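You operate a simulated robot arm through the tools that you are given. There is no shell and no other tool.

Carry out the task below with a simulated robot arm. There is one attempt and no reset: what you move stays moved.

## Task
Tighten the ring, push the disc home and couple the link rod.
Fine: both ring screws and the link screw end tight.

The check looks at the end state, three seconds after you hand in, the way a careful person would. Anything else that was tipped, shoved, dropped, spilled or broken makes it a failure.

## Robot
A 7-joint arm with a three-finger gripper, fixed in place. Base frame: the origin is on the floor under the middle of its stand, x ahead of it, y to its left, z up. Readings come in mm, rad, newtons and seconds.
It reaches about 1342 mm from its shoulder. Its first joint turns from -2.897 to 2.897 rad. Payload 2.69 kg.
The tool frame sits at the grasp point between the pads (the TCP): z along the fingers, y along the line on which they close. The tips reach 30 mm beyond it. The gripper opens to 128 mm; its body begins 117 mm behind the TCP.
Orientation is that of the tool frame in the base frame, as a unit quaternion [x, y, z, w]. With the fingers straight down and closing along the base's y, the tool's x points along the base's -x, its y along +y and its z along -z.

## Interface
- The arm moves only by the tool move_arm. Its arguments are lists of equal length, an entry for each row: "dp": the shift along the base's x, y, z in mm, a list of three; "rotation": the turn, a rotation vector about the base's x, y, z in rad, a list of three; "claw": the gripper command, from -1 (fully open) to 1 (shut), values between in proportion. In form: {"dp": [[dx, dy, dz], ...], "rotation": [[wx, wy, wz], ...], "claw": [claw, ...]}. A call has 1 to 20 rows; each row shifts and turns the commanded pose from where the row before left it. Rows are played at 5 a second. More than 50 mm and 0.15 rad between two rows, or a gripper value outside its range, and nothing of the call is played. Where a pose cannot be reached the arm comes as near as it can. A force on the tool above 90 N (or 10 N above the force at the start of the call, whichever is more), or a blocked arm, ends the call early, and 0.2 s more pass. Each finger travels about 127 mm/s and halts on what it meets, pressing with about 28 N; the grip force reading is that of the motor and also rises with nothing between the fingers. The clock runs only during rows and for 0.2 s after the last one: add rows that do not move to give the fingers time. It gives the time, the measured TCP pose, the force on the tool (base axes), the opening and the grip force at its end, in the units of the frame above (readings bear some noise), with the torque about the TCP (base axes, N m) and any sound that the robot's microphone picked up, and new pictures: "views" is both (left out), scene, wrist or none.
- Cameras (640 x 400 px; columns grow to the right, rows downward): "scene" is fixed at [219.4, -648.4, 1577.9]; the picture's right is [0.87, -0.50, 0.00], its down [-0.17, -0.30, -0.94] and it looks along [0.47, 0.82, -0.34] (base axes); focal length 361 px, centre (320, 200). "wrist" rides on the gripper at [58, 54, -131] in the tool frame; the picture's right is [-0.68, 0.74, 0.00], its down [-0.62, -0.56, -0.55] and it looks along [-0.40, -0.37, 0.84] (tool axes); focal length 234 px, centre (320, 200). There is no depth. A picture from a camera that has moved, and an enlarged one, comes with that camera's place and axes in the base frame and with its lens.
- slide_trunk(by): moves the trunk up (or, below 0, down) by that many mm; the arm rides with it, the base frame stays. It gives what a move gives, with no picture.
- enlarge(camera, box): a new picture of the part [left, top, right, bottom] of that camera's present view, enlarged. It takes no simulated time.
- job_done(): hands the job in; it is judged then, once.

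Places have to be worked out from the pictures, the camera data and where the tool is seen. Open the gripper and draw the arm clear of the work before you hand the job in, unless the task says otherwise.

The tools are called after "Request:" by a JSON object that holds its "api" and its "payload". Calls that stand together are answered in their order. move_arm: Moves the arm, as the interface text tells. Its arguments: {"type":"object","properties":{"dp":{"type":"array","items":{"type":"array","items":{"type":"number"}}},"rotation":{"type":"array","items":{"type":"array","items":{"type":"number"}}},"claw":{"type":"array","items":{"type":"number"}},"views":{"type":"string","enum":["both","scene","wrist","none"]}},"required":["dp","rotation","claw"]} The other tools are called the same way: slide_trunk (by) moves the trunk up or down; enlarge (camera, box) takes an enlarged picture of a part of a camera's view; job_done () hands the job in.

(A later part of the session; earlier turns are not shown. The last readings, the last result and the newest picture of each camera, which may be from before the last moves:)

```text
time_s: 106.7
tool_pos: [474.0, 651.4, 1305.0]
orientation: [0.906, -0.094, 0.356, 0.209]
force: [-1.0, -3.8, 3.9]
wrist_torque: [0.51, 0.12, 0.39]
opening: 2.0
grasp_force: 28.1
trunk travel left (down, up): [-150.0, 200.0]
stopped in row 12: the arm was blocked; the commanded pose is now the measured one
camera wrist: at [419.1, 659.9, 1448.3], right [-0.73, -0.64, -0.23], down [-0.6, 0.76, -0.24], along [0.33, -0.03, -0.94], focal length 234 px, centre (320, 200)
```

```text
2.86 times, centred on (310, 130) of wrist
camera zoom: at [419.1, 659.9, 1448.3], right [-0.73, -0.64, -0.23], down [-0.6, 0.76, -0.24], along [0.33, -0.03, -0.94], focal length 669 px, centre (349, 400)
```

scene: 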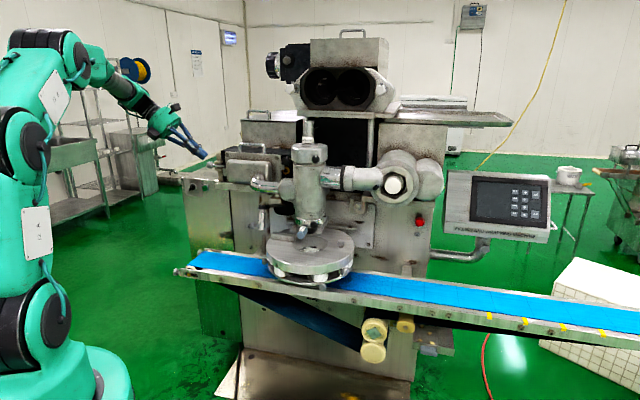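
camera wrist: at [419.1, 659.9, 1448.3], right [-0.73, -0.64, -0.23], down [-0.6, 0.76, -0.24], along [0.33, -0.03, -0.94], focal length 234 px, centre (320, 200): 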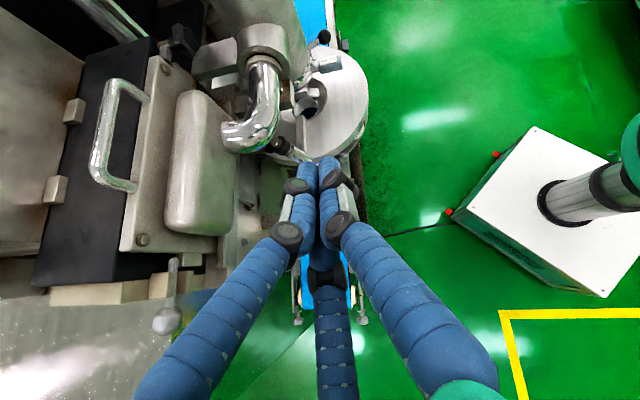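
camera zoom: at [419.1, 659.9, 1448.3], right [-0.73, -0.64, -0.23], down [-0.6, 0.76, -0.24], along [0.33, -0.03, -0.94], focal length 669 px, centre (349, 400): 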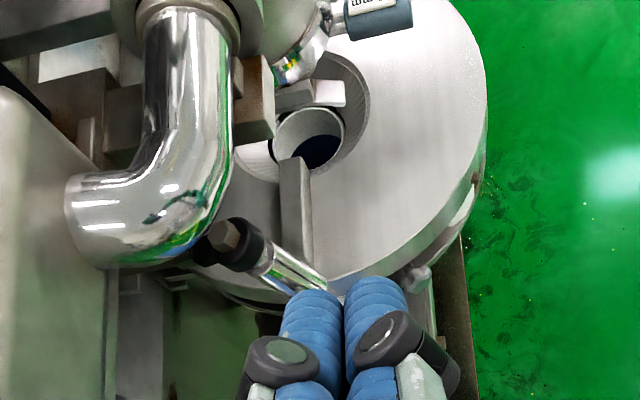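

The tube hangs tilted: nut at about (687, 617, 1085), bottom at about (667, 597, 981). The pin top is at about (681, 613, 951), right under the eye. I'll descend on the left side and pitch up to view the link from the left.

Request:
{"api": "move_arm", "payload": {"dp": [[6, 14, -30], [6, 14, -30], [6, 14, -30], [6, 14, -30], [6, 14, -30], [6, 14, -30]], "rotation": [[-0.065, -0.088, 0], [-0.065, -0.088, 0], [-0.065, -0.088, 0], [-0.065, -0.088, 0], [-0.065, -0.088, 0], [-0.065, -0.088, 0]], "claw": [1, 1, 1, 1, 1, 1], "views": "both"}}

```text
time_s: 108.1
tool_pos: [511.3, 741.2, 1115.4]
orientation: [0.724, -0.075, 0.589, 0.352]
force: [-0.5, -0.1, 0.3]
wrist_torque: [0.03, 0.05, -0.01]
opening: 2.0
grasp_force: 27.8
trunk travel left (down, up): [-150.0, 200.0]
camera wrist: at [395.2, 797.2, 1199.8], right [-0.59, -0.75, -0.3], down [-0.32, 0.56, -0.76], along [0.74, -0.35, -0.57], focal length 234 px, centre (320, 200)
```

scene: 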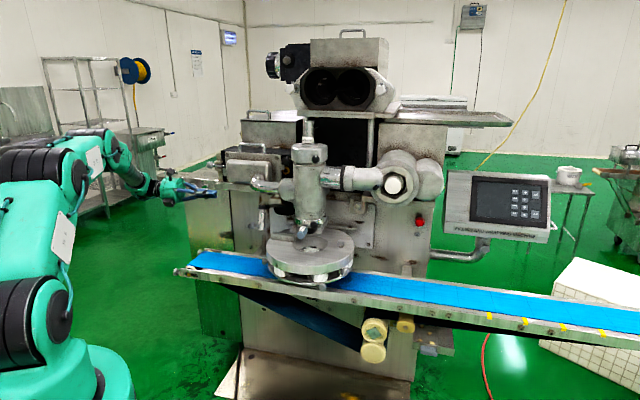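
wrist: 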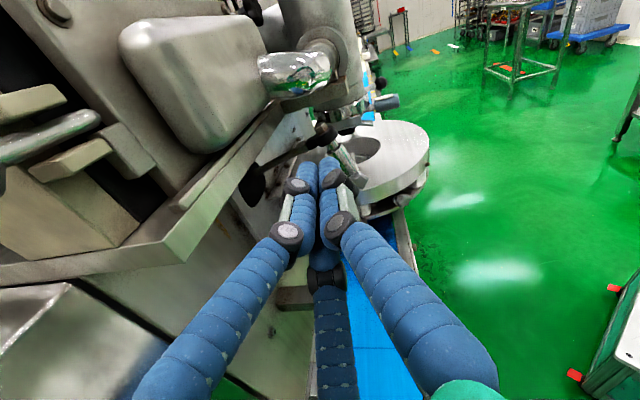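

Now I see the link from the left-rear. I'll zoom in on the tube, screw and pin.

Request:
{"api": "enlarge", "payload": {"camera": "wrist", "box": [280, 90, 430, 220]}}

Request:
{"api": "enlarge", "payload": {"camera": "scene", "box": [160, 150, 300, 250]}}

```text
3.08 times, centred on (355, 155) of wrist
camera zoom: at [395.2, 797.2, 1199.8], right [-0.59, -0.75, -0.3], down [-0.32, 0.56, -0.76], along [0.74, -0.35, -0.57], focal length 720 px, centre (212, 338)
```

zoom: 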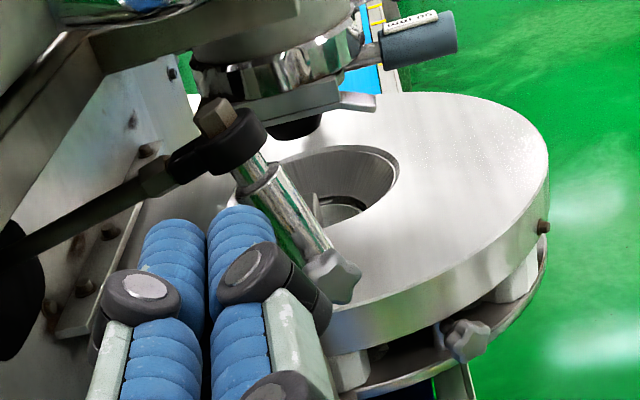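

```text
4.00 times, centred on (230, 200) of scene
camera zoom: at [219.4, -648.4, 1577.9], right [0.87, -0.5, 0.0], down [-0.17, -0.3, -0.94], along [0.47, 0.82, -0.34], focal length 1444 px, centre (680, 200)
```

zoom: 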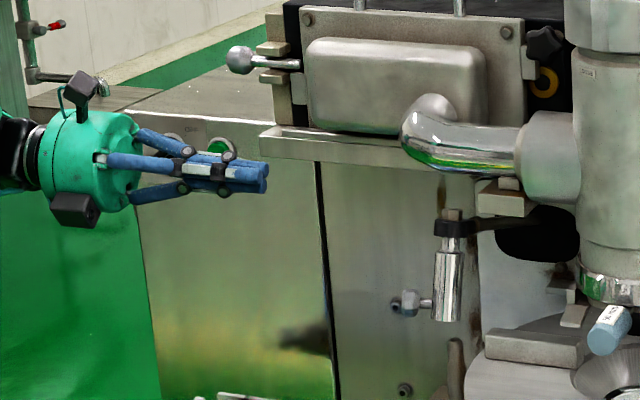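

The geometry suggests the link rod with its tube is one piece pivoting in the machine's slot and currently raised ~14°. Lowering it would bring the tube upright over the pin at (681, 613). I'll go back to a front approach so I can press down on the eye/nut: first rise and pitch down.

Request:
{"api": "move_arm", "payload": {"dp": [[-6, -14, 30], [-6, -14, 30], [-6, -14, 30], [-6, -14, 30], [-6, -14, 30]], "rotation": [[0.065, 0.088, 0], [0.065, 0.088, 0], [0.065, 0.088, 0], [0.065, 0.088, 0], [0.065, 0.088, 0]], "claw": [1, 1, 1, 1, 1], "views": "none"}}

Request:
{"api": "move_arm", "payload": {"dp": [[5, -20, 0], [5, -20, 0], [5, -20, 0], [5, -20, 0], [5, -20, 0], [5, -20, 0]], "rotation": [[0, 0, 0.13], [0, 0, 0.13], [0, 0, 0.13], [0, 0, 0.13], [0, 0, 0.13], [0, 0, 0.13]], "claw": [1, 1, 1, 1, 1, 1], "views": "scene"}}

```text
time_s: 109.3
tool_pos: [480.1, 670.7, 1264.4]
orientation: [0.881, -0.09, 0.397, 0.24]
force: [-0.2, 0.5, -0.6]
wrist_torque: [-0.02, -0.03, 0.0]
opening: 2.5
grasp_force: 28.3
trunk travel left (down, up): [-150.0, 200.0]
```

```text
time_s: 110.7
tool_pos: [511.3, 550.7, 1265.4]
orientation: [0.849, 0.252, 0.458, 0.07]
force: [0.3, -0.4, -0.3]
wrist_torque: [-0.02, 0.01, -0.05]
opening: 2.0
grasp_force: 28.3
trunk travel left (down, up): [-150.0, 200.0]
```

scene: 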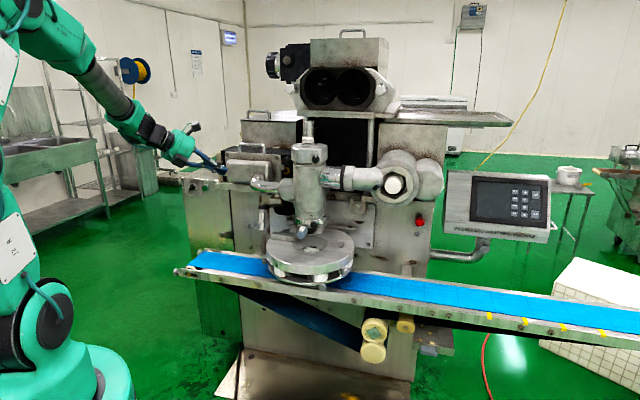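

I'll continue yawing to heading 45° while moving in front of the link, then pitch down.

Request:
{"api": "move_arm", "payload": {"dp": [[10, -6, 0], [10, -6, 0], [10, -6, 0], [10, -6, 0], [10, -6, 0], [8, 5, -5], [8, 5, -5], [8, 5, -5]], "rotation": [[0, 0, 0.13], [0, 0, 0.13], [0, 0, 0.13], [0, 0, 0.13], [0, 0, 0.13], [-0.081, 0.079, 0], [-0.081, 0.079, 0], [-0.081, 0.079, 0]], "claw": [1, 1, 1, 1, 1, 1, 1, 1], "views": "both"}}

Request:
{"api": "enlarge", "payload": {"camera": "wrist", "box": [200, 0, 440, 200]}}

```text
time_s: 112.5
tool_pos: [570.2, 539.9, 1272.7]
orientation: [0.746, 0.534, 0.389, -0.084]
force: [1.3, 0.9, -2.2]
wrist_torque: [0.03, 0.01, 0.05]
opening: 2.4
grasp_force: 27.8
out of reach, approached as far as the arm can: row 6, 7, 8
trunk travel left (down, up): [-150.0, 200.0]
camera wrist: at [559.7, 489.0, 1417.9], right [0.55, -0.8, -0.24], down [-0.83, -0.51, -0.2], along [0.04, 0.31, -0.95], focal length 234 px, centre (320, 200)
```

scene: 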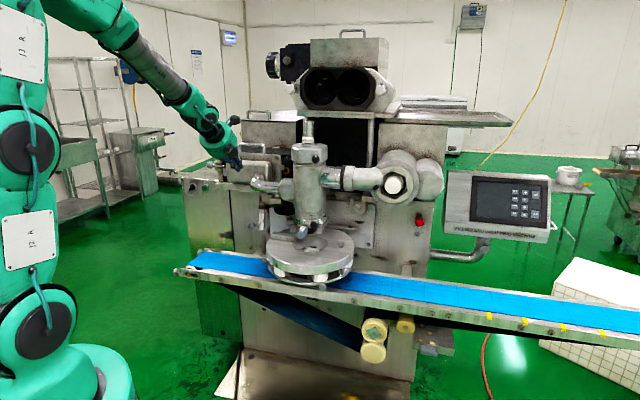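
wrist: 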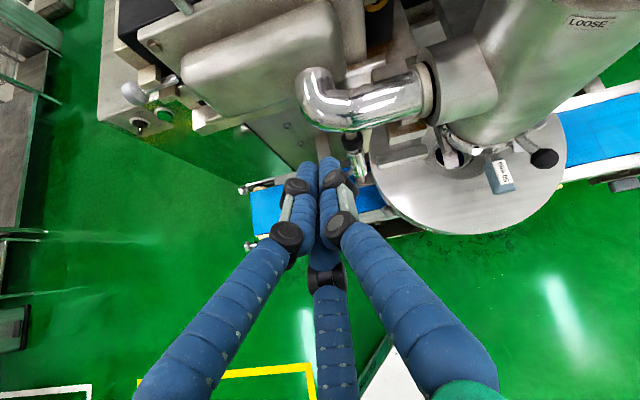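

```text
2.00 times, centred on (320, 100) of wrist
camera zoom: at [559.7, 489.0, 1417.9], right [0.55, -0.8, -0.24], down [-0.83, -0.51, -0.2], along [0.04, 0.31, -0.95], focal length 468 px, centre (320, 400)
```

zoom: 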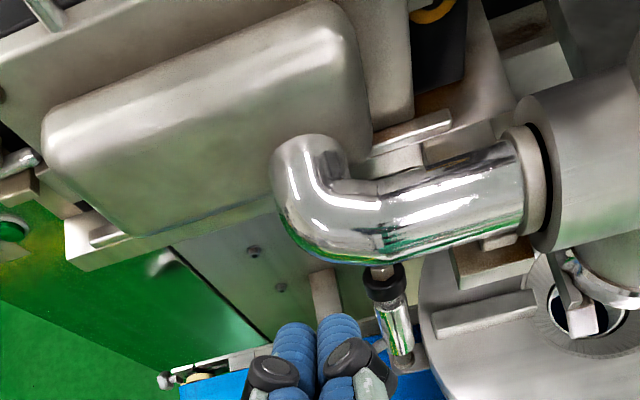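

The nut is visible just below the elbow pipe at about (684, 615, 1087). I'll move the closed fingertips closer above it from the front.

Request:
{"api": "move_arm", "payload": {"dp": [[20, 8, -20], [20, 8, -20], [20, 10, -21], [20, 12, -22]], "rotation": [[0, 0, -0.02], [0, 0, -0.02], [0, 0, 0], [0, 0, 0]], "claw": [1, 1, 1, 1], "views": "both"}}

Request:
{"api": "enlarge", "payload": {"camera": "wrist", "box": [220, 40, 420, 200]}}

Request:
{"api": "enlarge", "payload": {"camera": "scene", "box": [200, 130, 320, 250]}}

```text
time_s: 113.5
tool_pos: [648.1, 575.7, 1192.8]
orientation: [0.755, 0.519, 0.394, -0.077]
force: [-0.1, 0.1, 0.4]
wrist_torque: [-0.01, -0.01, 0.02]
opening: 2.0
grasp_force: 27.9
trunk travel left (down, up): [-150.0, 200.0]
camera wrist: at [636.2, 525.0, 1337.7], right [0.52, -0.82, -0.24], down [-0.85, -0.48, -0.21], along [0.06, 0.31, -0.95], focal length 234 px, centre (320, 200)
```

scene: 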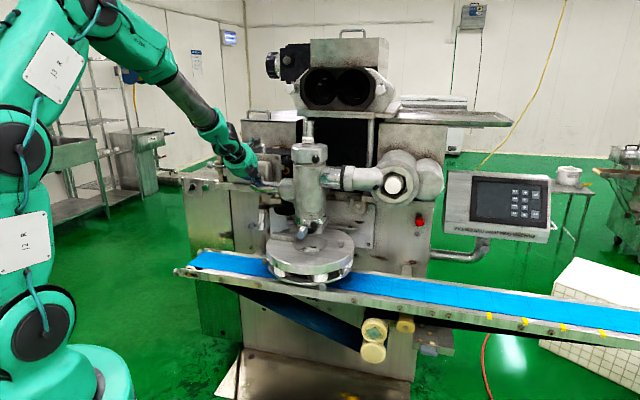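
wrist: 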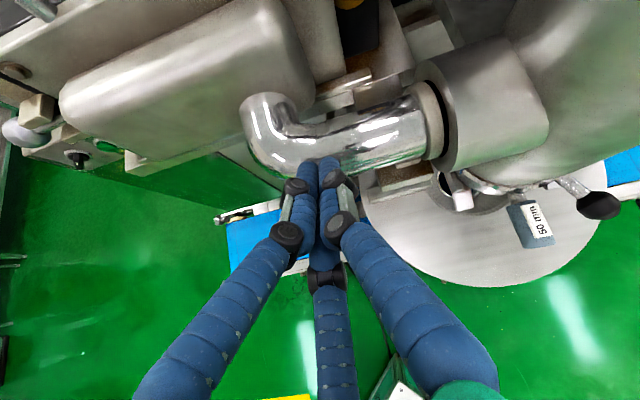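

```text
2.50 times, centred on (320, 120) of wrist
camera zoom: at [636.2, 525.0, 1337.7], right [0.52, -0.82, -0.24], down [-0.85, -0.48, -0.21], along [0.06, 0.31, -0.95], focal length 585 px, centre (320, 400)
```

zoom: 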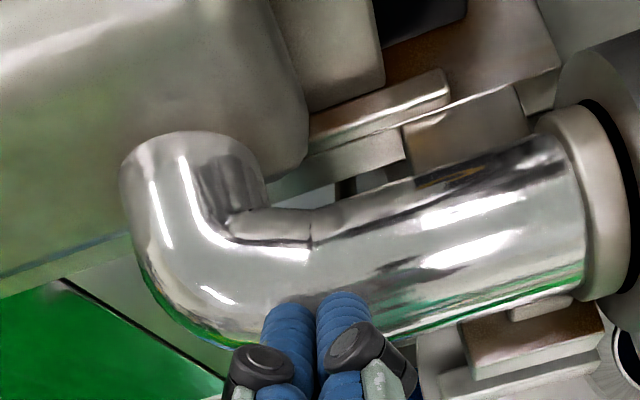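

```text
3.33 times, centred on (260, 190) of scene
camera zoom: at [219.4, -648.4, 1577.9], right [0.87, -0.5, 0.0], down [-0.17, -0.3, -0.94], along [0.47, 0.82, -0.34], focal length 1204 px, centre (520, 233)
```

zoom: 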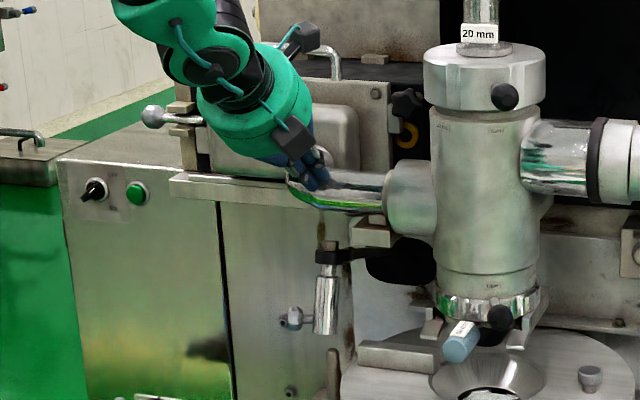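

Fingertips are at about (663, 592, 1172), in front of and above the nut. I'll try to steepen the pitch by 0.25 rad here.

Request:
{"api": "move_arm", "payload": {"dp": [[0, 0, 0], [0, 0, 0]], "rotation": [[-0.089, 0.0875, 0], [-0.089, 0.0875, 0]], "claw": [1, 1], "views": "none"}}

```text
time_s: 114.1
tool_pos: [649.5, 582.8, 1202.4]
orientation: [0.78, 0.542, 0.306, -0.068]
force: [0.0, -0.2, 0.0]
wrist_torque: [0.03, -0.02, 0.0]
opening: 2.2
grasp_force: 28.2
out of reach, approached as far as the arm can: row 1
trunk travel left (down, up): [-150.0, 200.0]
```

Pitch is now −53°. I'll bring the tip to just above the nut, at about (689, 619, 1108).

Request:
{"api": "move_arm", "payload": {"dp": [[7, 6, -16], [7, 6, -16], [7, 5.5, -16], [6, 5.5, -16]], "rotation": [[0, 0, 0], [0, 0, 0], [0, 0, 0], [0, 0, 0]], "claw": [1, 1, 1, 1], "views": "both"}}

Request:
{"api": "enlarge", "payload": {"camera": "scene", "box": [240, 170, 300, 240]}}

Request:
{"api": "enlarge", "payload": {"camera": "wrist", "box": [240, 80, 400, 200]}}

```text
time_s: 114.7
tool_pos: [657.9, 591.0, 1200.7]
orientation: [0.778, 0.539, 0.315, -0.07]
force: [-38.9, -39.8, 46.0]
wrist_torque: [-0.66, -0.02, -1.02]
opening: 2.0
grasp_force: 28.4
trunk travel left (down, up): [-150.0, 200.0]
stopped in row 2: the force on the tool passed its limit at 110 N (the readings are from after the stop); the commanded pose is now the measured one
camera wrist: at [662.3, 554.8, 1349.3], right [0.5, -0.84, -0.21], down [-0.86, -0.5, -0.04], along [-0.07, 0.21, -0.98], focal length 234 px, centre (320, 200)
```

scene: 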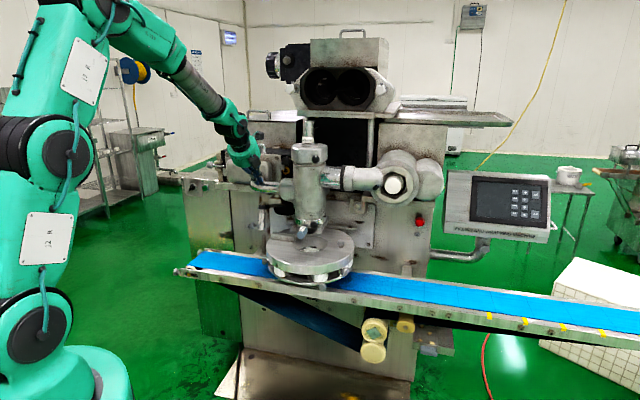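
wrist: 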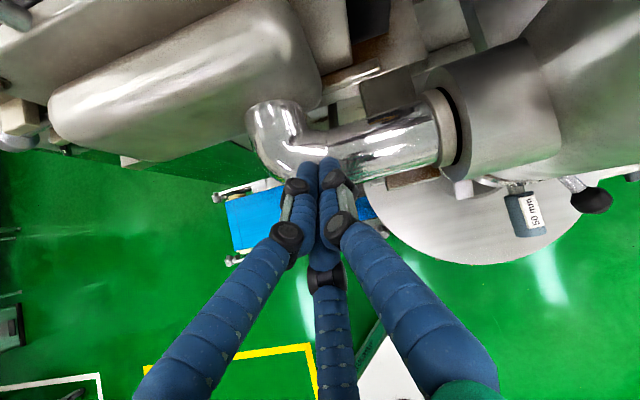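

```text
5.71 times, centred on (270, 205) of scene
camera zoom: at [219.4, -648.4, 1577.9], right [0.87, -0.5, 0.0], down [-0.17, -0.3, -0.94], along [0.47, 0.82, -0.34], focal length 2063 px, centre (606, 171)
```

zoom: 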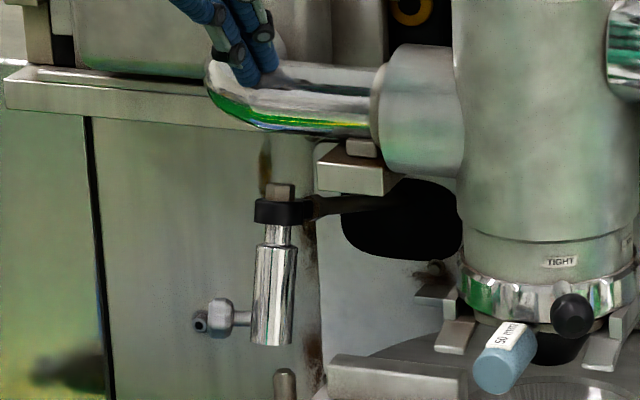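

```text
3.33 times, centred on (320, 140) of wrist
camera zoom: at [662.3, 554.8, 1349.3], right [0.5, -0.84, -0.21], down [-0.86, -0.5, -0.04], along [-0.07, 0.21, -0.98], focal length 781 px, centre (320, 400)
```

zoom: 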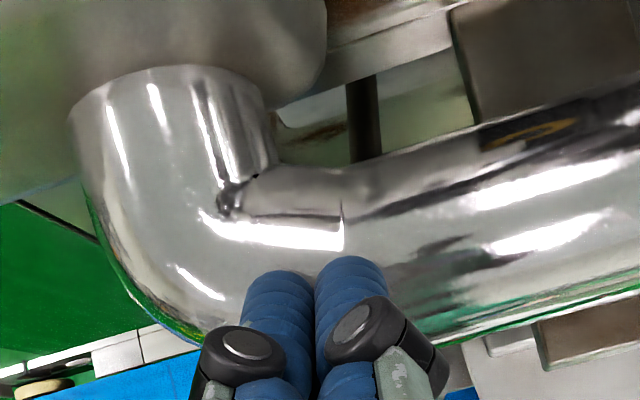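

I touched the elbow pipe (110 N stop); it overhangs the nut, so pressing from above isn't possible. The pipe looks unchanged. Measured more carefully, the link rod rises ~17° out of the slot; better to grip the link's star knob (635, 611, 1000) from the left and swing it down. First I'll back off.

Request:
{"api": "move_arm", "payload": {"dp": [[-8, -9, 8], [-14, -14, 15], [-18, -16, 20], [-20, -18, 20]], "rotation": [[0, 0, 0], [0, 0, 0], [0, 0, 0], [0, 0, 0]], "claw": [1, 1, 1, 1], "views": "scene"}}

Request:
{"api": "enlarge", "payload": {"camera": "scene", "box": [240, 165, 330, 245]}}

```text
time_s: 115.7
tool_pos: [599.5, 536.6, 1252.2]
orientation: [0.78, 0.54, 0.31, -0.07]
force: [0.3, -0.4, -0.7]
wrist_torque: [0.04, 0.01, -0.03]
opening: 2.0
grasp_force: 27.7
trunk travel left (down, up): [-150.0, 200.0]
```

scene: 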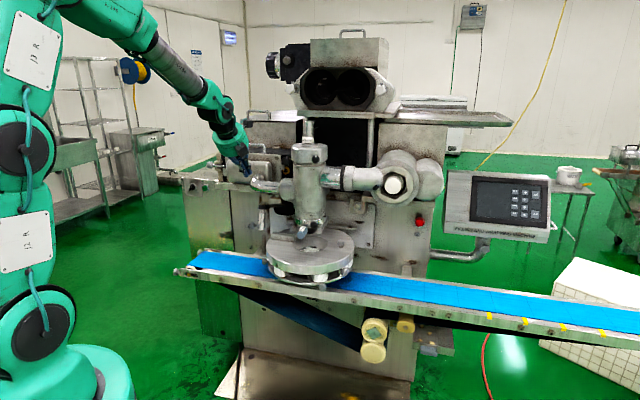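

```text
5.00 times, centred on (285, 205) of scene
camera zoom: at [219.4, -648.4, 1577.9], right [0.87, -0.5, 0.0], down [-0.17, -0.3, -0.94], along [0.47, 0.82, -0.34], focal length 1805 px, centre (495, 175)
```

zoom: 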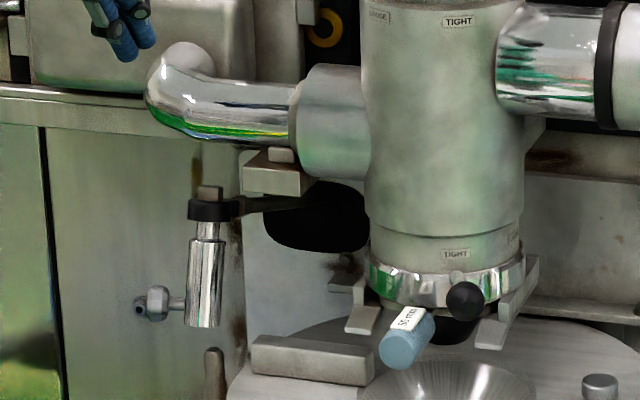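

All intact. I'll swing to the left side again: yaw to azimuth −17° while backing away from the machine.

Request:
{"api": "move_arm", "payload": {"dp": [[-16, 10, 4], [-16, 10, 4], [-16, 12, 0], [-16, 14, 0], [-16, 14, 0], [-16, 14, 0], [-14, 14, 0], [-10, 16, 0]], "rotation": [[0, 0, -0.14], [0, 0, -0.14], [0, 0, -0.14], [0, 0, -0.14], [0, 0, -0.14], [0, 0, -0.14], [0, 0, -0.14], [0, 0, -0.14]], "claw": [1, 1, 1, 1, 1, 1, 1, 1], "views": "scene"}}

```text
time_s: 117.5
tool_pos: [593.8, 548.7, 1276.8]
orientation: [0.815, 0.486, 0.311, -0.052]
force: [0.5, 0.5, -0.1]
wrist_torque: [0.02, 0.03, 0.0]
opening: 2.0
grasp_force: 27.8
out of reach, approached as far as the arm can: row 1, 2, 3, 4, 5, 6, 7, 8
trunk travel left (down, up): [-150.0, 200.0]
```

scene: 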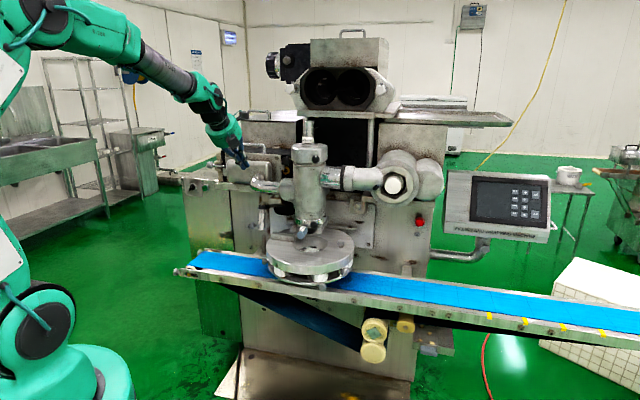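

The steep pitch is at a wrist limit. I'll pitch up 0.4 rad first, then yaw.

Request:
{"api": "move_arm", "payload": {"dp": [[-5, -5, 0], [-5, -5, 0], [-5, -5, 0], [-16, 10, 0], [-16, 10, 0], [-16, 12, 0], [-16, 14, 0]], "rotation": [[0.084, -0.099, 0], [0.084, -0.099, 0], [0.084, -0.099, 0], [0, 0, -0.13], [0, 0, -0.13], [0, 0, -0.13], [0, 0, -0.13]], "claw": [1, 1, 1, 1, 1, 1, 1], "views": "scene"}}

```text
time_s: 119.1
tool_pos: [571.6, 553.8, 1291.3]
orientation: [0.737, 0.458, 0.482, -0.121]
force: [0.9, 0.8, -2.7]
wrist_torque: [0.16, -0.14, 0.02]
opening: 2.5
grasp_force: 28.1
out of reach, approached as far as the arm can: row 3, 4, 5, 6, 7
trunk travel left (down, up): [-150.0, 200.0]
```

scene: 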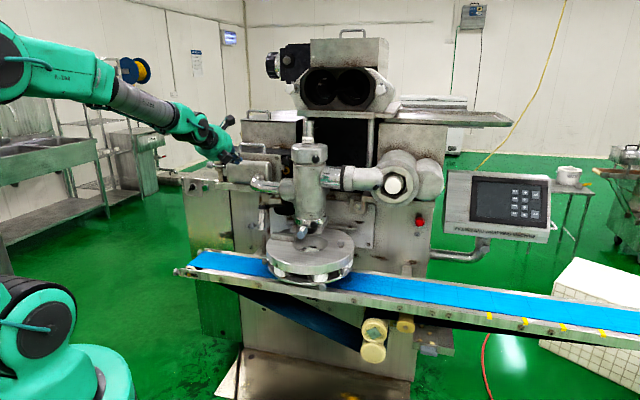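

A joint limit is blocking yaw here. I'll retreat radially toward the base first, then try yaw again.

Request:
{"api": "move_arm", "payload": {"dp": [[-20, -22, -15], [-20, -22, -15], [-20, -22, -15], [-20, -22, -15], [-20, -22, -15]], "rotation": [[0, 0, 0], [0, 0, 0], [0, 0, 0], [0, 0, 0], [0, 0, 0]], "claw": [1, 1, 1, 1, 1], "views": "scene"}}

```text
time_s: 120.3
tool_pos: [489.4, 465.2, 1234.6]
orientation: [0.736, 0.457, 0.485, -0.12]
force: [0.8, 0.1, 1.0]
wrist_torque: [-0.02, 0.01, 0.02]
opening: 2.4
grasp_force: 27.4
out of reach, approached as far as the arm can: row 1
trunk travel left (down, up): [-150.0, 200.0]
```

scene: 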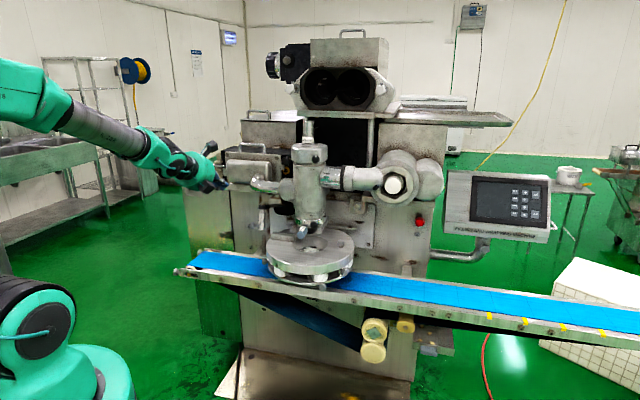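

Free again. I'll try yaw here in small steps.

Request:
{"api": "move_arm", "payload": {"dp": [[-8, 8, 0], [-8, 8, 0], [-8, 8, 0], [-8, 8, 0]], "rotation": [[0, 0, -0.13], [0, 0, -0.13], [0, 0, -0.13], [0, 0, -0.13]], "claw": [1, 1, 1, 1], "views": "scene"}}

```text
time_s: 121.3
tool_pos: [459.3, 497.9, 1233.8]
orientation: [0.829, 0.252, 0.499, 0.011]
force: [0.2, 1.4, 0.5]
wrist_torque: [-0.05, 0.04, -0.08]
opening: 2.2
grasp_force: 28.1
trunk travel left (down, up): [-150.0, 200.0]
```

scene: 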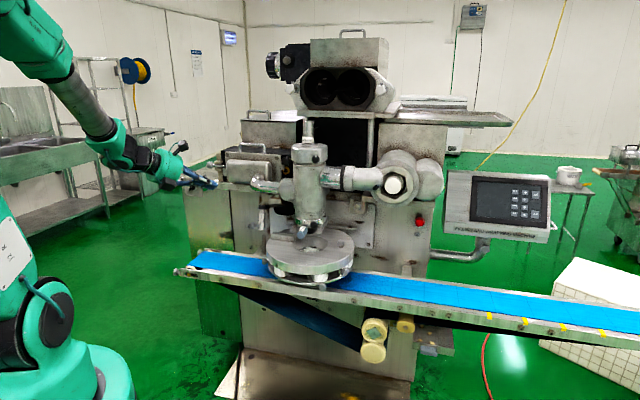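

Yaw works now. I'll continue to azimuth −17° while descending, then pitch up to about −8°.

Request:
{"api": "move_arm", "payload": {"dp": [[0, 25, -20], [0, 25, -25], [0, 25, -25], [0, 25, -25], [10, 15, -30], [10, 15, -30], [10, 15, -30]], "rotation": [[0, 0, -0.144], [0, 0, -0.144], [0, 0, -0.144], [0, 0, -0.144], [-0.0386, -0.124, 0], [-0.0386, -0.124, 0], [-0.0386, -0.124, 0]], "claw": [1, 1, 0.8, 0.5, 0.3, 0.1, 0.1], "views": "both"}}

Request:
{"api": "enlarge", "payload": {"camera": "wrist", "box": [240, 60, 420, 240]}}

```text
time_s: 122.9
tool_pos: [490.9, 641.0, 1051.3]
orientation: [0.752, 0.005, 0.629, 0.196]
force: [0.0, -0.4, 1.1]
wrist_torque: [0.05, 0.15, 0.02]
opening: 57.4
grasp_force: 0.0
trunk travel left (down, up): [-150.0, 200.0]
camera wrist: at [365.4, 644.2, 1139.6], right [-0.32, -0.85, -0.42], down [-0.51, 0.52, -0.68], along [0.8, 0.0, -0.6], focal length 234 px, centre (320, 200)
```

scene: 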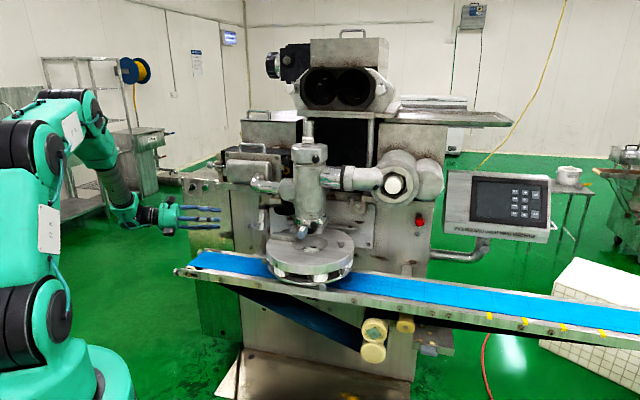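
wrist: 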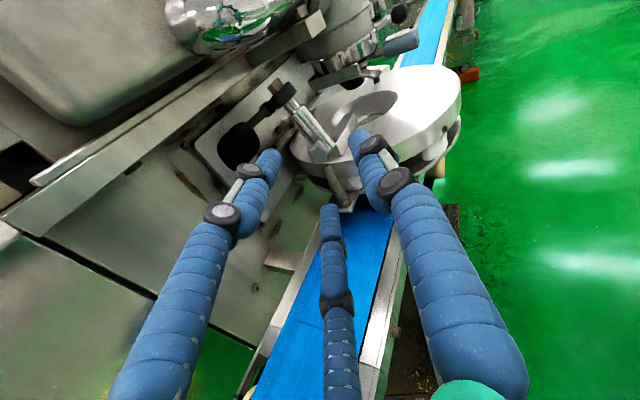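

```text
2.22 times, centred on (330, 150) of wrist
camera zoom: at [365.4, 644.2, 1139.6], right [-0.32, -0.85, -0.42], down [-0.51, 0.52, -0.68], along [0.8, 0.0, -0.6], focal length 520 px, centre (298, 311)
```

zoom: 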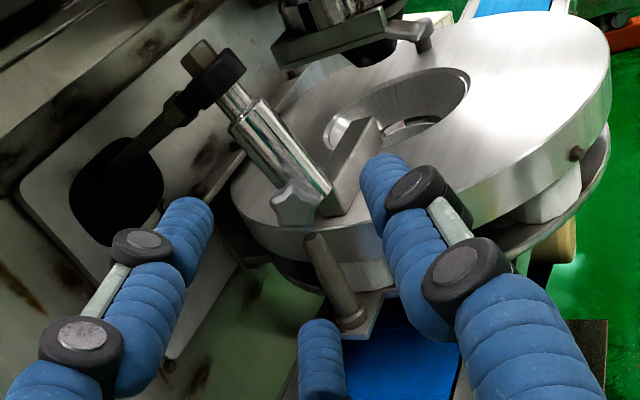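

Excellent view: black slot, rod, eye, tilted tube, star knob, and the pin just below-right. The tool axis already matches the star's axis. I'll move to a pre-grasp 60 mm off the star's face.

Request:
{"api": "move_arm", "payload": {"dp": [[20, -2.6, -10.4], [20, -2.6, -10.4], [20, -2.6, -10.4], [20, -2.6, -10.4]], "rotation": [[0, 0, 0], [0, 0, 0], [0, 0, 0], [0, 0, 0]], "claw": [0.1, 0.1, 0.1, 0.1], "views": "wrist"}}

Request:
{"api": "enlarge", "payload": {"camera": "wrist", "box": [240, 60, 420, 240]}}

Request:
{"api": "enlarge", "payload": {"camera": "scene", "box": [200, 190, 300, 260]}}

```text
time_s: 123.9
tool_pos: [570.5, 631.0, 1009.9]
orientation: [0.753, 0.007, 0.628, 0.196]
force: [0.5, -0.4, 0.3]
wrist_torque: [0.03, 0.01, 0.02]
opening: 58.0
grasp_force: 0.1
trunk travel left (down, up): [-150.0, 200.0]
camera wrist: at [445.7, 632.6, 1099.1], right [-0.32, -0.85, -0.41], down [-0.52, 0.52, -0.68], along [0.8, 0.0, -0.61], focal length 234 px, centre (320, 200)
```

wrist: 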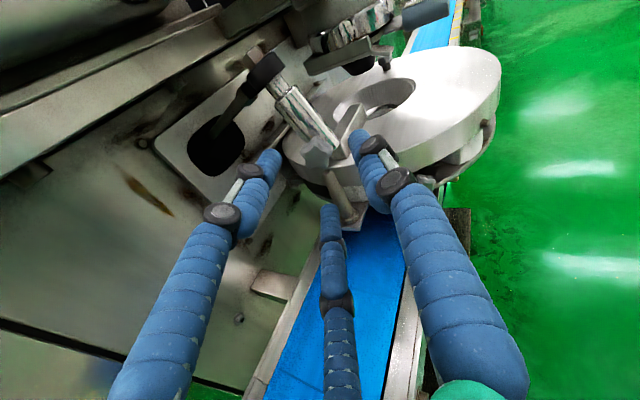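

```text
2.22 times, centred on (330, 150) of wrist
camera zoom: at [445.7, 632.6, 1099.1], right [-0.32, -0.85, -0.41], down [-0.52, 0.52, -0.68], along [0.8, 0.0, -0.61], focal length 520 px, centre (298, 311)
```

zoom: 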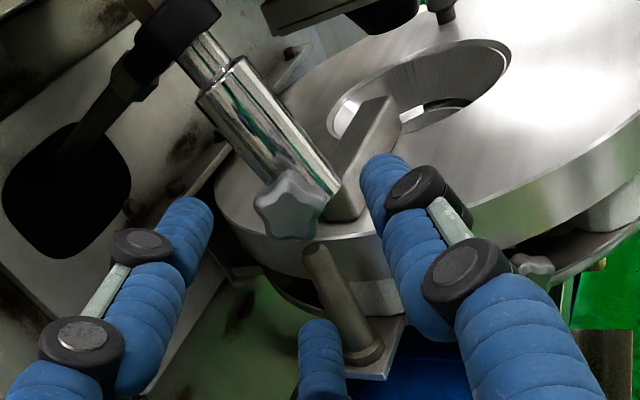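

```text
5.71 times, centred on (250, 225) of scene
camera zoom: at [219.4, -648.4, 1577.9], right [0.87, -0.5, 0.0], down [-0.17, -0.3, -0.94], along [0.47, 0.82, -0.34], focal length 2063 px, centre (720, 57)
```

zoom: 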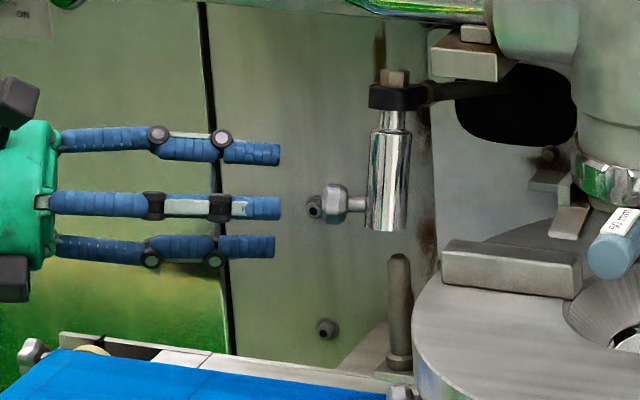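

Star face is ~66 mm ahead and within ~3 mm of the axis. I'll advance so the tips overlap the star by ~15 mm.

Request:
{"api": "move_arm", "payload": {"dp": [[16.5, -4.3, -1.9], [16.5, -4.3, -1.9], [16.3, -4.2, -1.9], [0, 0, 0]], "rotation": [[0, 0, 0], [0, 0, 0], [0, 0, 0], [0, 0, 0]], "claw": [0.1, 0.1, 0.1, 0.1], "views": "wrist"}}

Request:
{"api": "enlarge", "payload": {"camera": "wrist", "box": [240, 60, 420, 240]}}

Request:
{"api": "enlarge", "payload": {"camera": "scene", "box": [230, 190, 300, 250]}}

```text
time_s: 124.9
tool_pos: [619.4, 618.3, 1003.0]
orientation: [0.754, 0.007, 0.627, 0.198]
force: [0.0, 0.0, 0.0]
wrist_torque: [-0.01, 0.01, -0.01]
opening: 57.3
grasp_force: 0.1
trunk travel left (down, up): [-150.0, 200.0]
camera wrist: at [494.5, 620.5, 1092.4], right [-0.32, -0.85, -0.41], down [-0.52, 0.52, -0.68], along [0.79, 0.0, -0.61], focal length 234 px, centre (320, 200)
```

wrist: 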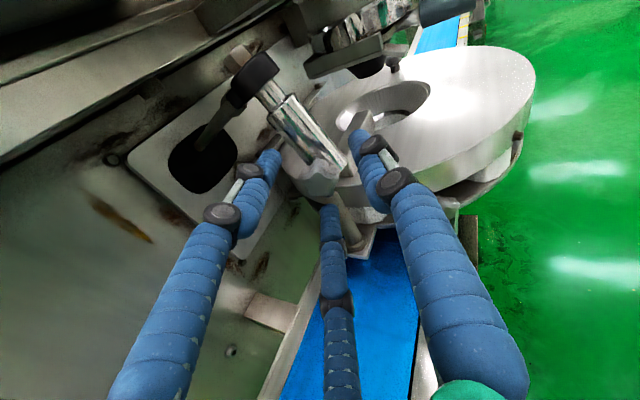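

```text
2.22 times, centred on (330, 150) of wrist
camera zoom: at [494.5, 620.5, 1092.4], right [-0.32, -0.85, -0.41], down [-0.52, 0.52, -0.68], along [0.79, 0.0, -0.61], focal length 520 px, centre (298, 311)
```

zoom: 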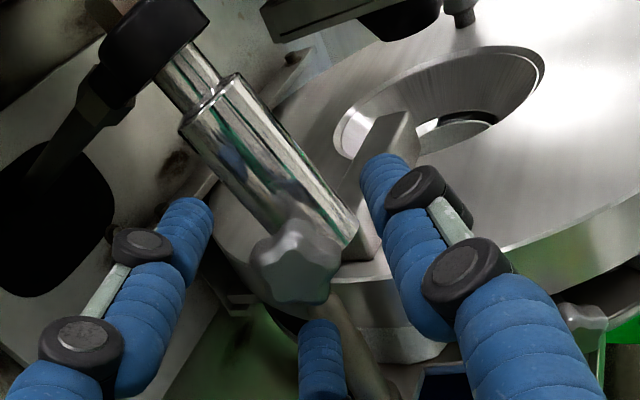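

```text
6.67 times, centred on (265, 220) of scene
camera zoom: at [219.4, -648.4, 1577.9], right [0.87, -0.5, 0.0], down [-0.17, -0.3, -0.94], along [0.47, 0.82, -0.34], focal length 2407 px, centre (687, 67)
```

zoom: 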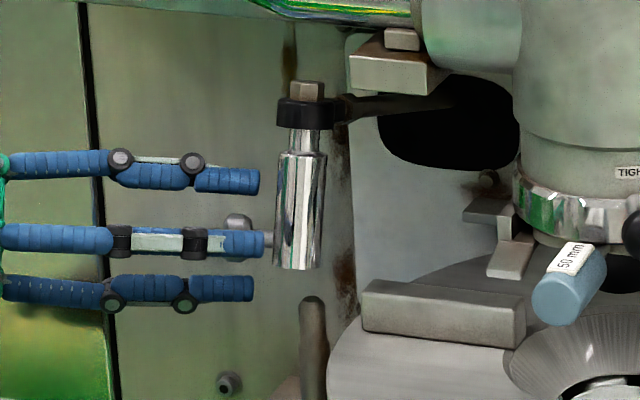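

Well placed: tips just past the star and ~7 mm from the tube. I'll correct 2 mm and close on the star.

Request:
{"api": "move_arm", "payload": {"dp": [[0.6, 1.7, 0.8], [0, 0, 0], [0, 0, 0], [0, 0, 0], [0, 0, 0]], "rotation": [[0, 0, 0], [0, 0, 0], [0, 0, 0], [0, 0, 0], [0, 0, 0]], "claw": [0.1, 0.4, 0.7, 1, 1], "views": "wrist"}}

Request:
{"api": "enlarge", "payload": {"camera": "wrist", "box": [240, 60, 420, 240]}}

Request:
{"api": "enlarge", "payload": {"camera": "scene", "box": [230, 190, 300, 250]}}

```text
time_s: 126.1
tool_pos: [620.6, 619.2, 1003.9]
orientation: [0.753, 0.006, 0.627, 0.198]
force: [-1.0, -8.1, -0.1]
wrist_torque: [-0.29, -0.41, -0.73]
opening: 27.3
grasp_force: 45.4
trunk travel left (down, up): [-150.0, 200.0]
camera wrist: at [494.6, 621.7, 1093.3], right [-0.32, -0.85, -0.41], down [-0.52, 0.52, -0.68], along [0.79, 0.0, -0.61], focal length 234 px, centre (320, 200)
```

wrist: 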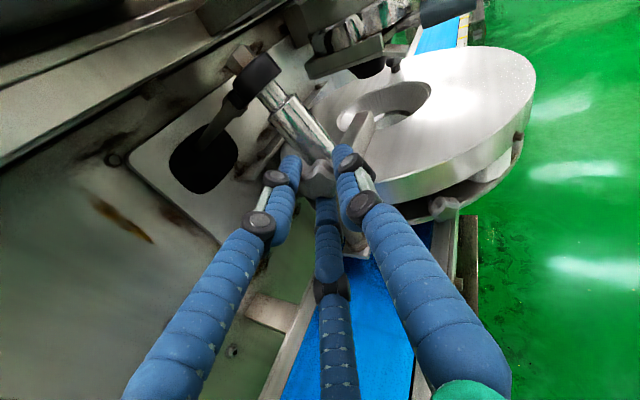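

```text
2.22 times, centred on (330, 150) of wrist
camera zoom: at [494.6, 621.7, 1093.3], right [-0.32, -0.85, -0.41], down [-0.52, 0.52, -0.68], along [0.79, 0.0, -0.61], focal length 520 px, centre (298, 311)
```

zoom: 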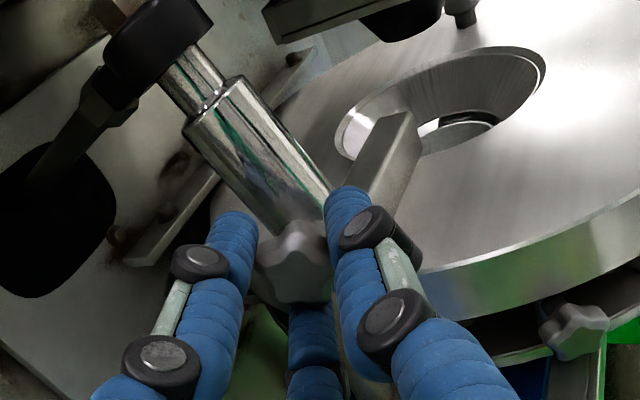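

```text
6.67 times, centred on (265, 220) of scene
camera zoom: at [219.4, -648.4, 1577.9], right [0.87, -0.5, 0.0], down [-0.17, -0.3, -0.94], along [0.47, 0.82, -0.34], focal length 2407 px, centre (687, 67)
```

zoom: 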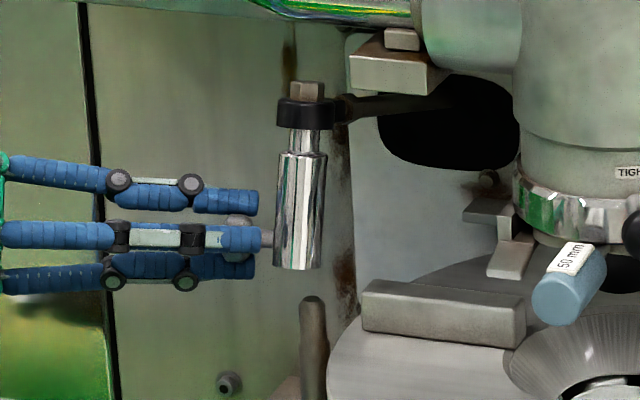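

The star is firmly held. I'll start swinging the link down: small steps of about 6 mm down, 1 mm inward and 2° of pitch per row, watching forces.

Request:
{"api": "move_arm", "payload": {"dp": [[0.6, 0.6, -6], [0.6, 0.6, -6]], "rotation": [[0.025, -0.0244, 0], [0.025, -0.0244, 0]], "claw": [1, 1], "views": "none"}}

Request:
{"api": "enlarge", "payload": {"camera": "scene", "box": [230, 190, 300, 250]}}

Request:
{"api": "enlarge", "payload": {"camera": "wrist", "box": [240, 60, 420, 240]}}

```text
time_s: 126.7
tool_pos: [621.5, 618.1, 990.3]
orientation: [0.743, -0.014, 0.645, 0.179]
force: [-13.5, -15.8, -5.2]
wrist_torque: [0.08, 0.53, -0.92]
opening: 27.0
grasp_force: 45.2
trunk travel left (down, up): [-150.0, 200.0]
```

```text
6.67 times, centred on (265, 220) of scene
camera zoom: at [219.4, -648.4, 1577.9], right [0.87, -0.5, 0.0], down [-0.17, -0.3, -0.94], along [0.47, 0.82, -0.34], focal length 2407 px, centre (687, 67)
```

zoom: 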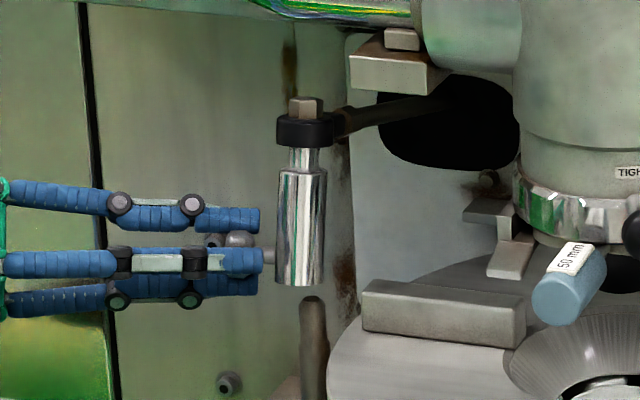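

```text
2.22 times, centred on (330, 150) of wrist
camera zoom: at [491.0, 617.5, 1074.4], right [-0.3, -0.83, -0.47], down [-0.48, 0.56, -0.68], along [0.82, 0.02, -0.57], focal length 520 px, centre (298, 311)
```

zoom: 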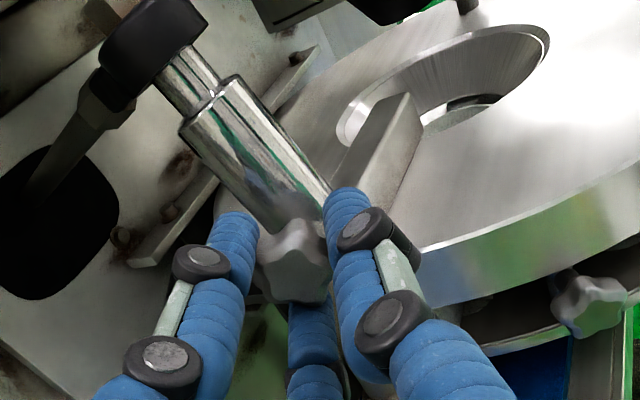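

The link pivots just as predicted: eye and tube came down ~13 mm. The force (−21 N along u) says I should not push inward yet, so I'll ease back slightly while going further down.

Request:
{"api": "move_arm", "payload": {"dp": [[-1, -1, -6], [-0.4, -0.4, -6]], "rotation": [[0.025, -0.0244, 0], [0.025, -0.0244, 0]], "claw": [1, 1], "views": "none"}}

Request:
{"api": "enlarge", "payload": {"camera": "scene", "box": [230, 190, 300, 250]}}

Request:
{"api": "enlarge", "payload": {"camera": "wrist", "box": [240, 60, 420, 240]}}

```text
time_s: 127.3
tool_pos: [620.1, 618.4, 979.2]
orientation: [0.731, -0.036, 0.663, 0.159]
force: [13.0, -7.1, -0.8]
wrist_torque: [-0.03, 0.08, -0.82]
opening: 26.8
grasp_force: 44.9
trunk travel left (down, up): [-150.0, 200.0]
```

```text
6.67 times, centred on (265, 220) of scene
camera zoom: at [219.4, -648.4, 1577.9], right [0.87, -0.5, 0.0], down [-0.17, -0.3, -0.94], along [0.47, 0.82, -0.34], focal length 2407 px, centre (687, 67)
```

zoom: 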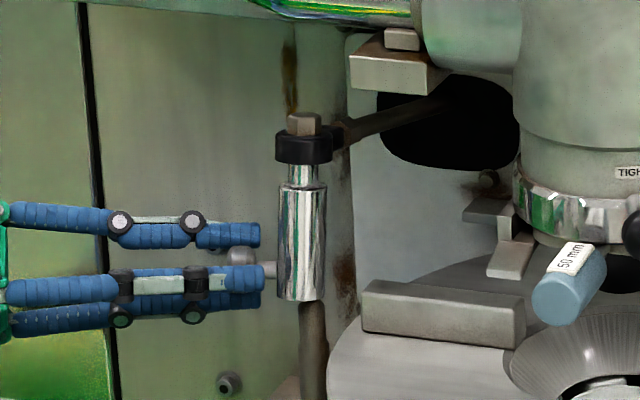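

```text
2.22 times, centred on (330, 150) of wrist
camera zoom: at [487.4, 613.5, 1056.8], right [-0.27, -0.8, -0.53], down [-0.45, 0.59, -0.67], along [0.85, 0.05, -0.52], focal length 520 px, centre (298, 311)
```

zoom: 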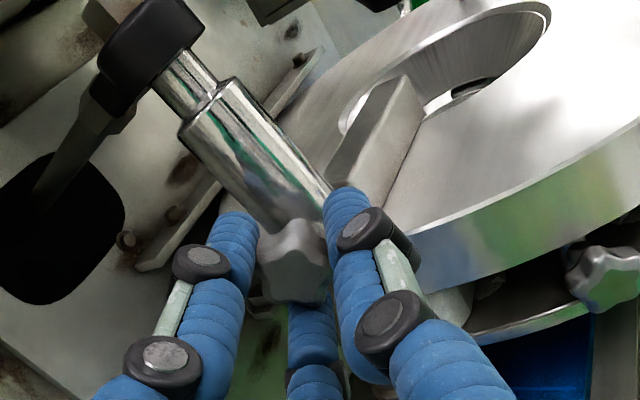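

The tube's end is now just above the pin and getting upright. I'll continue in smaller steps, watching for the vertical reaction.

Request:
{"api": "move_arm", "payload": {"dp": [[0.2, 0.2, -4.5], [0.2, 0.2, -4.5]], "rotation": [[0.025, -0.0244, 0], [0.025, -0.0244, 0]], "claw": [1, 1], "views": "none"}}

Request:
{"api": "enlarge", "payload": {"camera": "scene", "box": [230, 190, 300, 250]}}

Request:
{"api": "enlarge", "payload": {"camera": "wrist", "box": [240, 60, 420, 240]}}

```text
time_s: 127.9
tool_pos: [621.9, 620.3, 970.4]
orientation: [0.718, -0.055, 0.679, 0.14]
force: [27.9, 5.3, 2.0]
wrist_torque: [0.08, 0.32, -0.29]
opening: 26.7
grasp_force: 45.9
trunk travel left (down, up): [-150.0, 200.0]
```

```text
6.67 times, centred on (265, 220) of scene
camera zoom: at [219.4, -648.4, 1577.9], right [0.87, -0.5, 0.0], down [-0.17, -0.3, -0.94], along [0.47, 0.82, -0.34], focal length 2407 px, centre (687, 67)
```

zoom: 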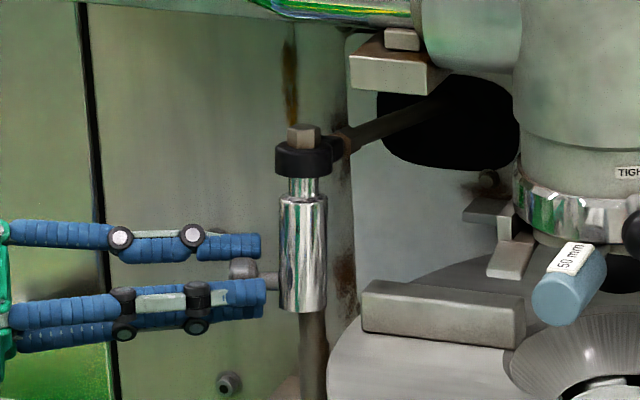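

```text
2.22 times, centred on (330, 150) of wrist
camera zoom: at [484.6, 610.8, 1041.1], right [-0.25, -0.78, -0.58], down [-0.42, 0.62, -0.66], along [0.87, 0.08, -0.48], focal length 520 px, centre (298, 311)
```

zoom: 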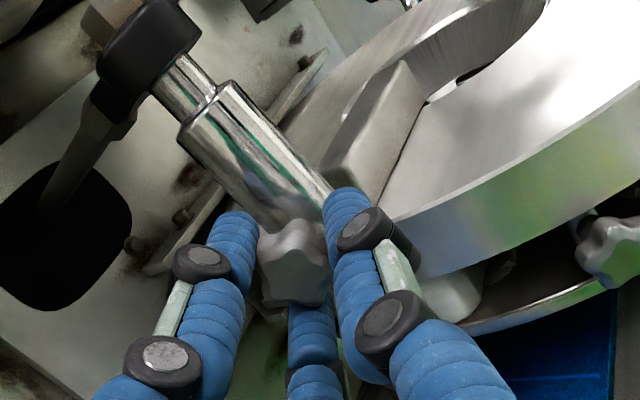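

Good progress; the link now pulls toward +u, so I'll add inward motion and keep lowering.

Request:
{"api": "move_arm", "payload": {"dp": [[2, 1.2, -4], [1.6, 1.2, -4]], "rotation": [[0.025, -0.0244, 0], [0.025, -0.0244, 0]], "claw": [1, 1], "views": "none"}}

Request:
{"api": "enlarge", "payload": {"camera": "scene", "box": [230, 190, 300, 250]}}

Request:
{"api": "enlarge", "payload": {"camera": "wrist", "box": [240, 60, 420, 240]}}

```text
time_s: 128.5
tool_pos: [622.5, 622.0, 961.5]
orientation: [0.705, -0.075, 0.695, 0.121]
force: [0.8, 3.5, -3.5]
wrist_torque: [0.4, 1.1, -0.49]
opening: 26.9
grasp_force: 44.9
trunk travel left (down, up): [-150.0, 200.0]
```

```text
6.67 times, centred on (265, 220) of scene
camera zoom: at [219.4, -648.4, 1577.9], right [0.87, -0.5, 0.0], down [-0.17, -0.3, -0.94], along [0.47, 0.82, -0.34], focal length 2407 px, centre (687, 67)
```

zoom: 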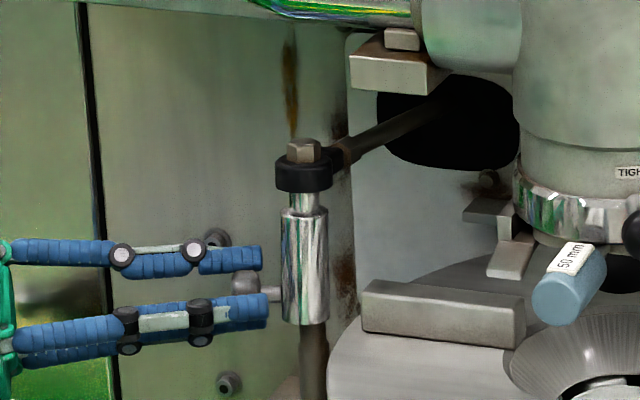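

```text
2.22 times, centred on (330, 150) of wrist
camera zoom: at [483.0, 609.5, 1023.9], right [-0.22, -0.75, -0.63], down [-0.39, 0.65, -0.65], along [0.9, 0.1, -0.43], focal length 520 px, centre (298, 311)
```

zoom: 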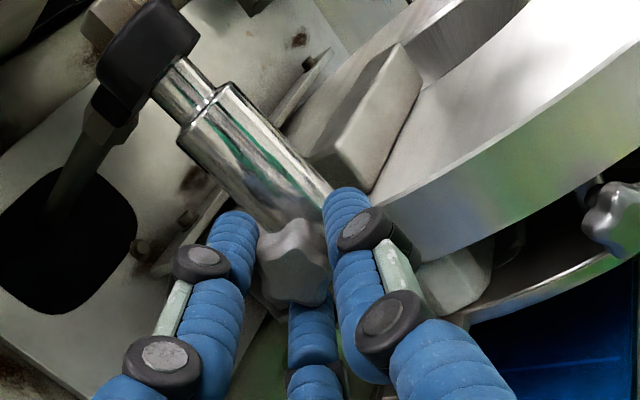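

Forces are small again. Before lowering more I need to see the tube's end relative to the pin, so I'll zoom in closely with both cameras.

Request:
{"api": "enlarge", "payload": {"camera": "scene", "box": [256, 222, 284, 244]}}

Request:
{"api": "enlarge", "payload": {"camera": "wrist", "box": [295, 130, 375, 200]}}

```text
16.00 times, centred on (270, 233) of scene
camera zoom: at [219.4, -648.4, 1577.9], right [0.87, -0.5, 0.0], down [-0.17, -0.3, -0.94], along [0.47, 0.82, -0.34], focal length 5777 px, centre (1120, -328)
```

zoom: 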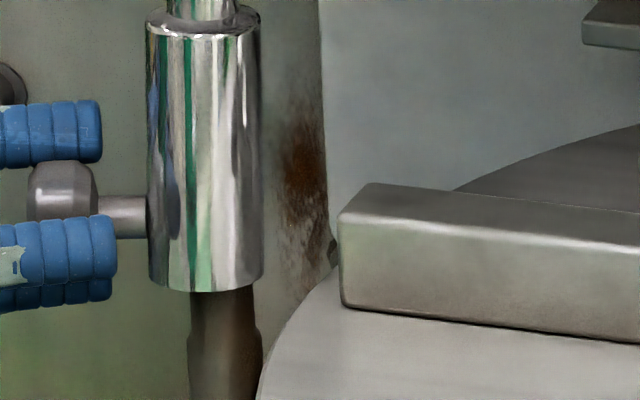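

```text
5.71 times, centred on (335, 165) of wrist
camera zoom: at [483.0, 609.5, 1023.9], right [-0.22, -0.75, -0.63], down [-0.39, 0.65, -0.65], along [0.9, 0.1, -0.43], focal length 1338 px, centre (234, 400)
```

zoom: 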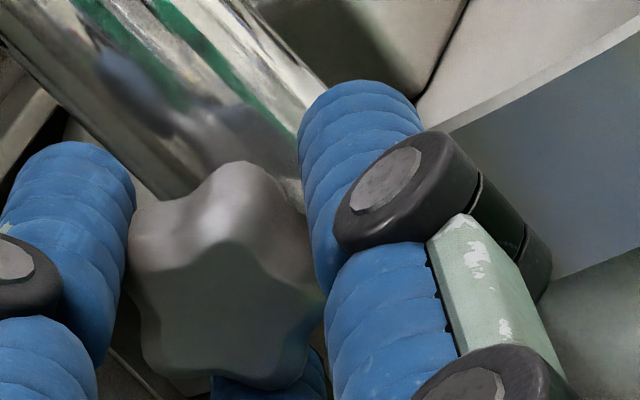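

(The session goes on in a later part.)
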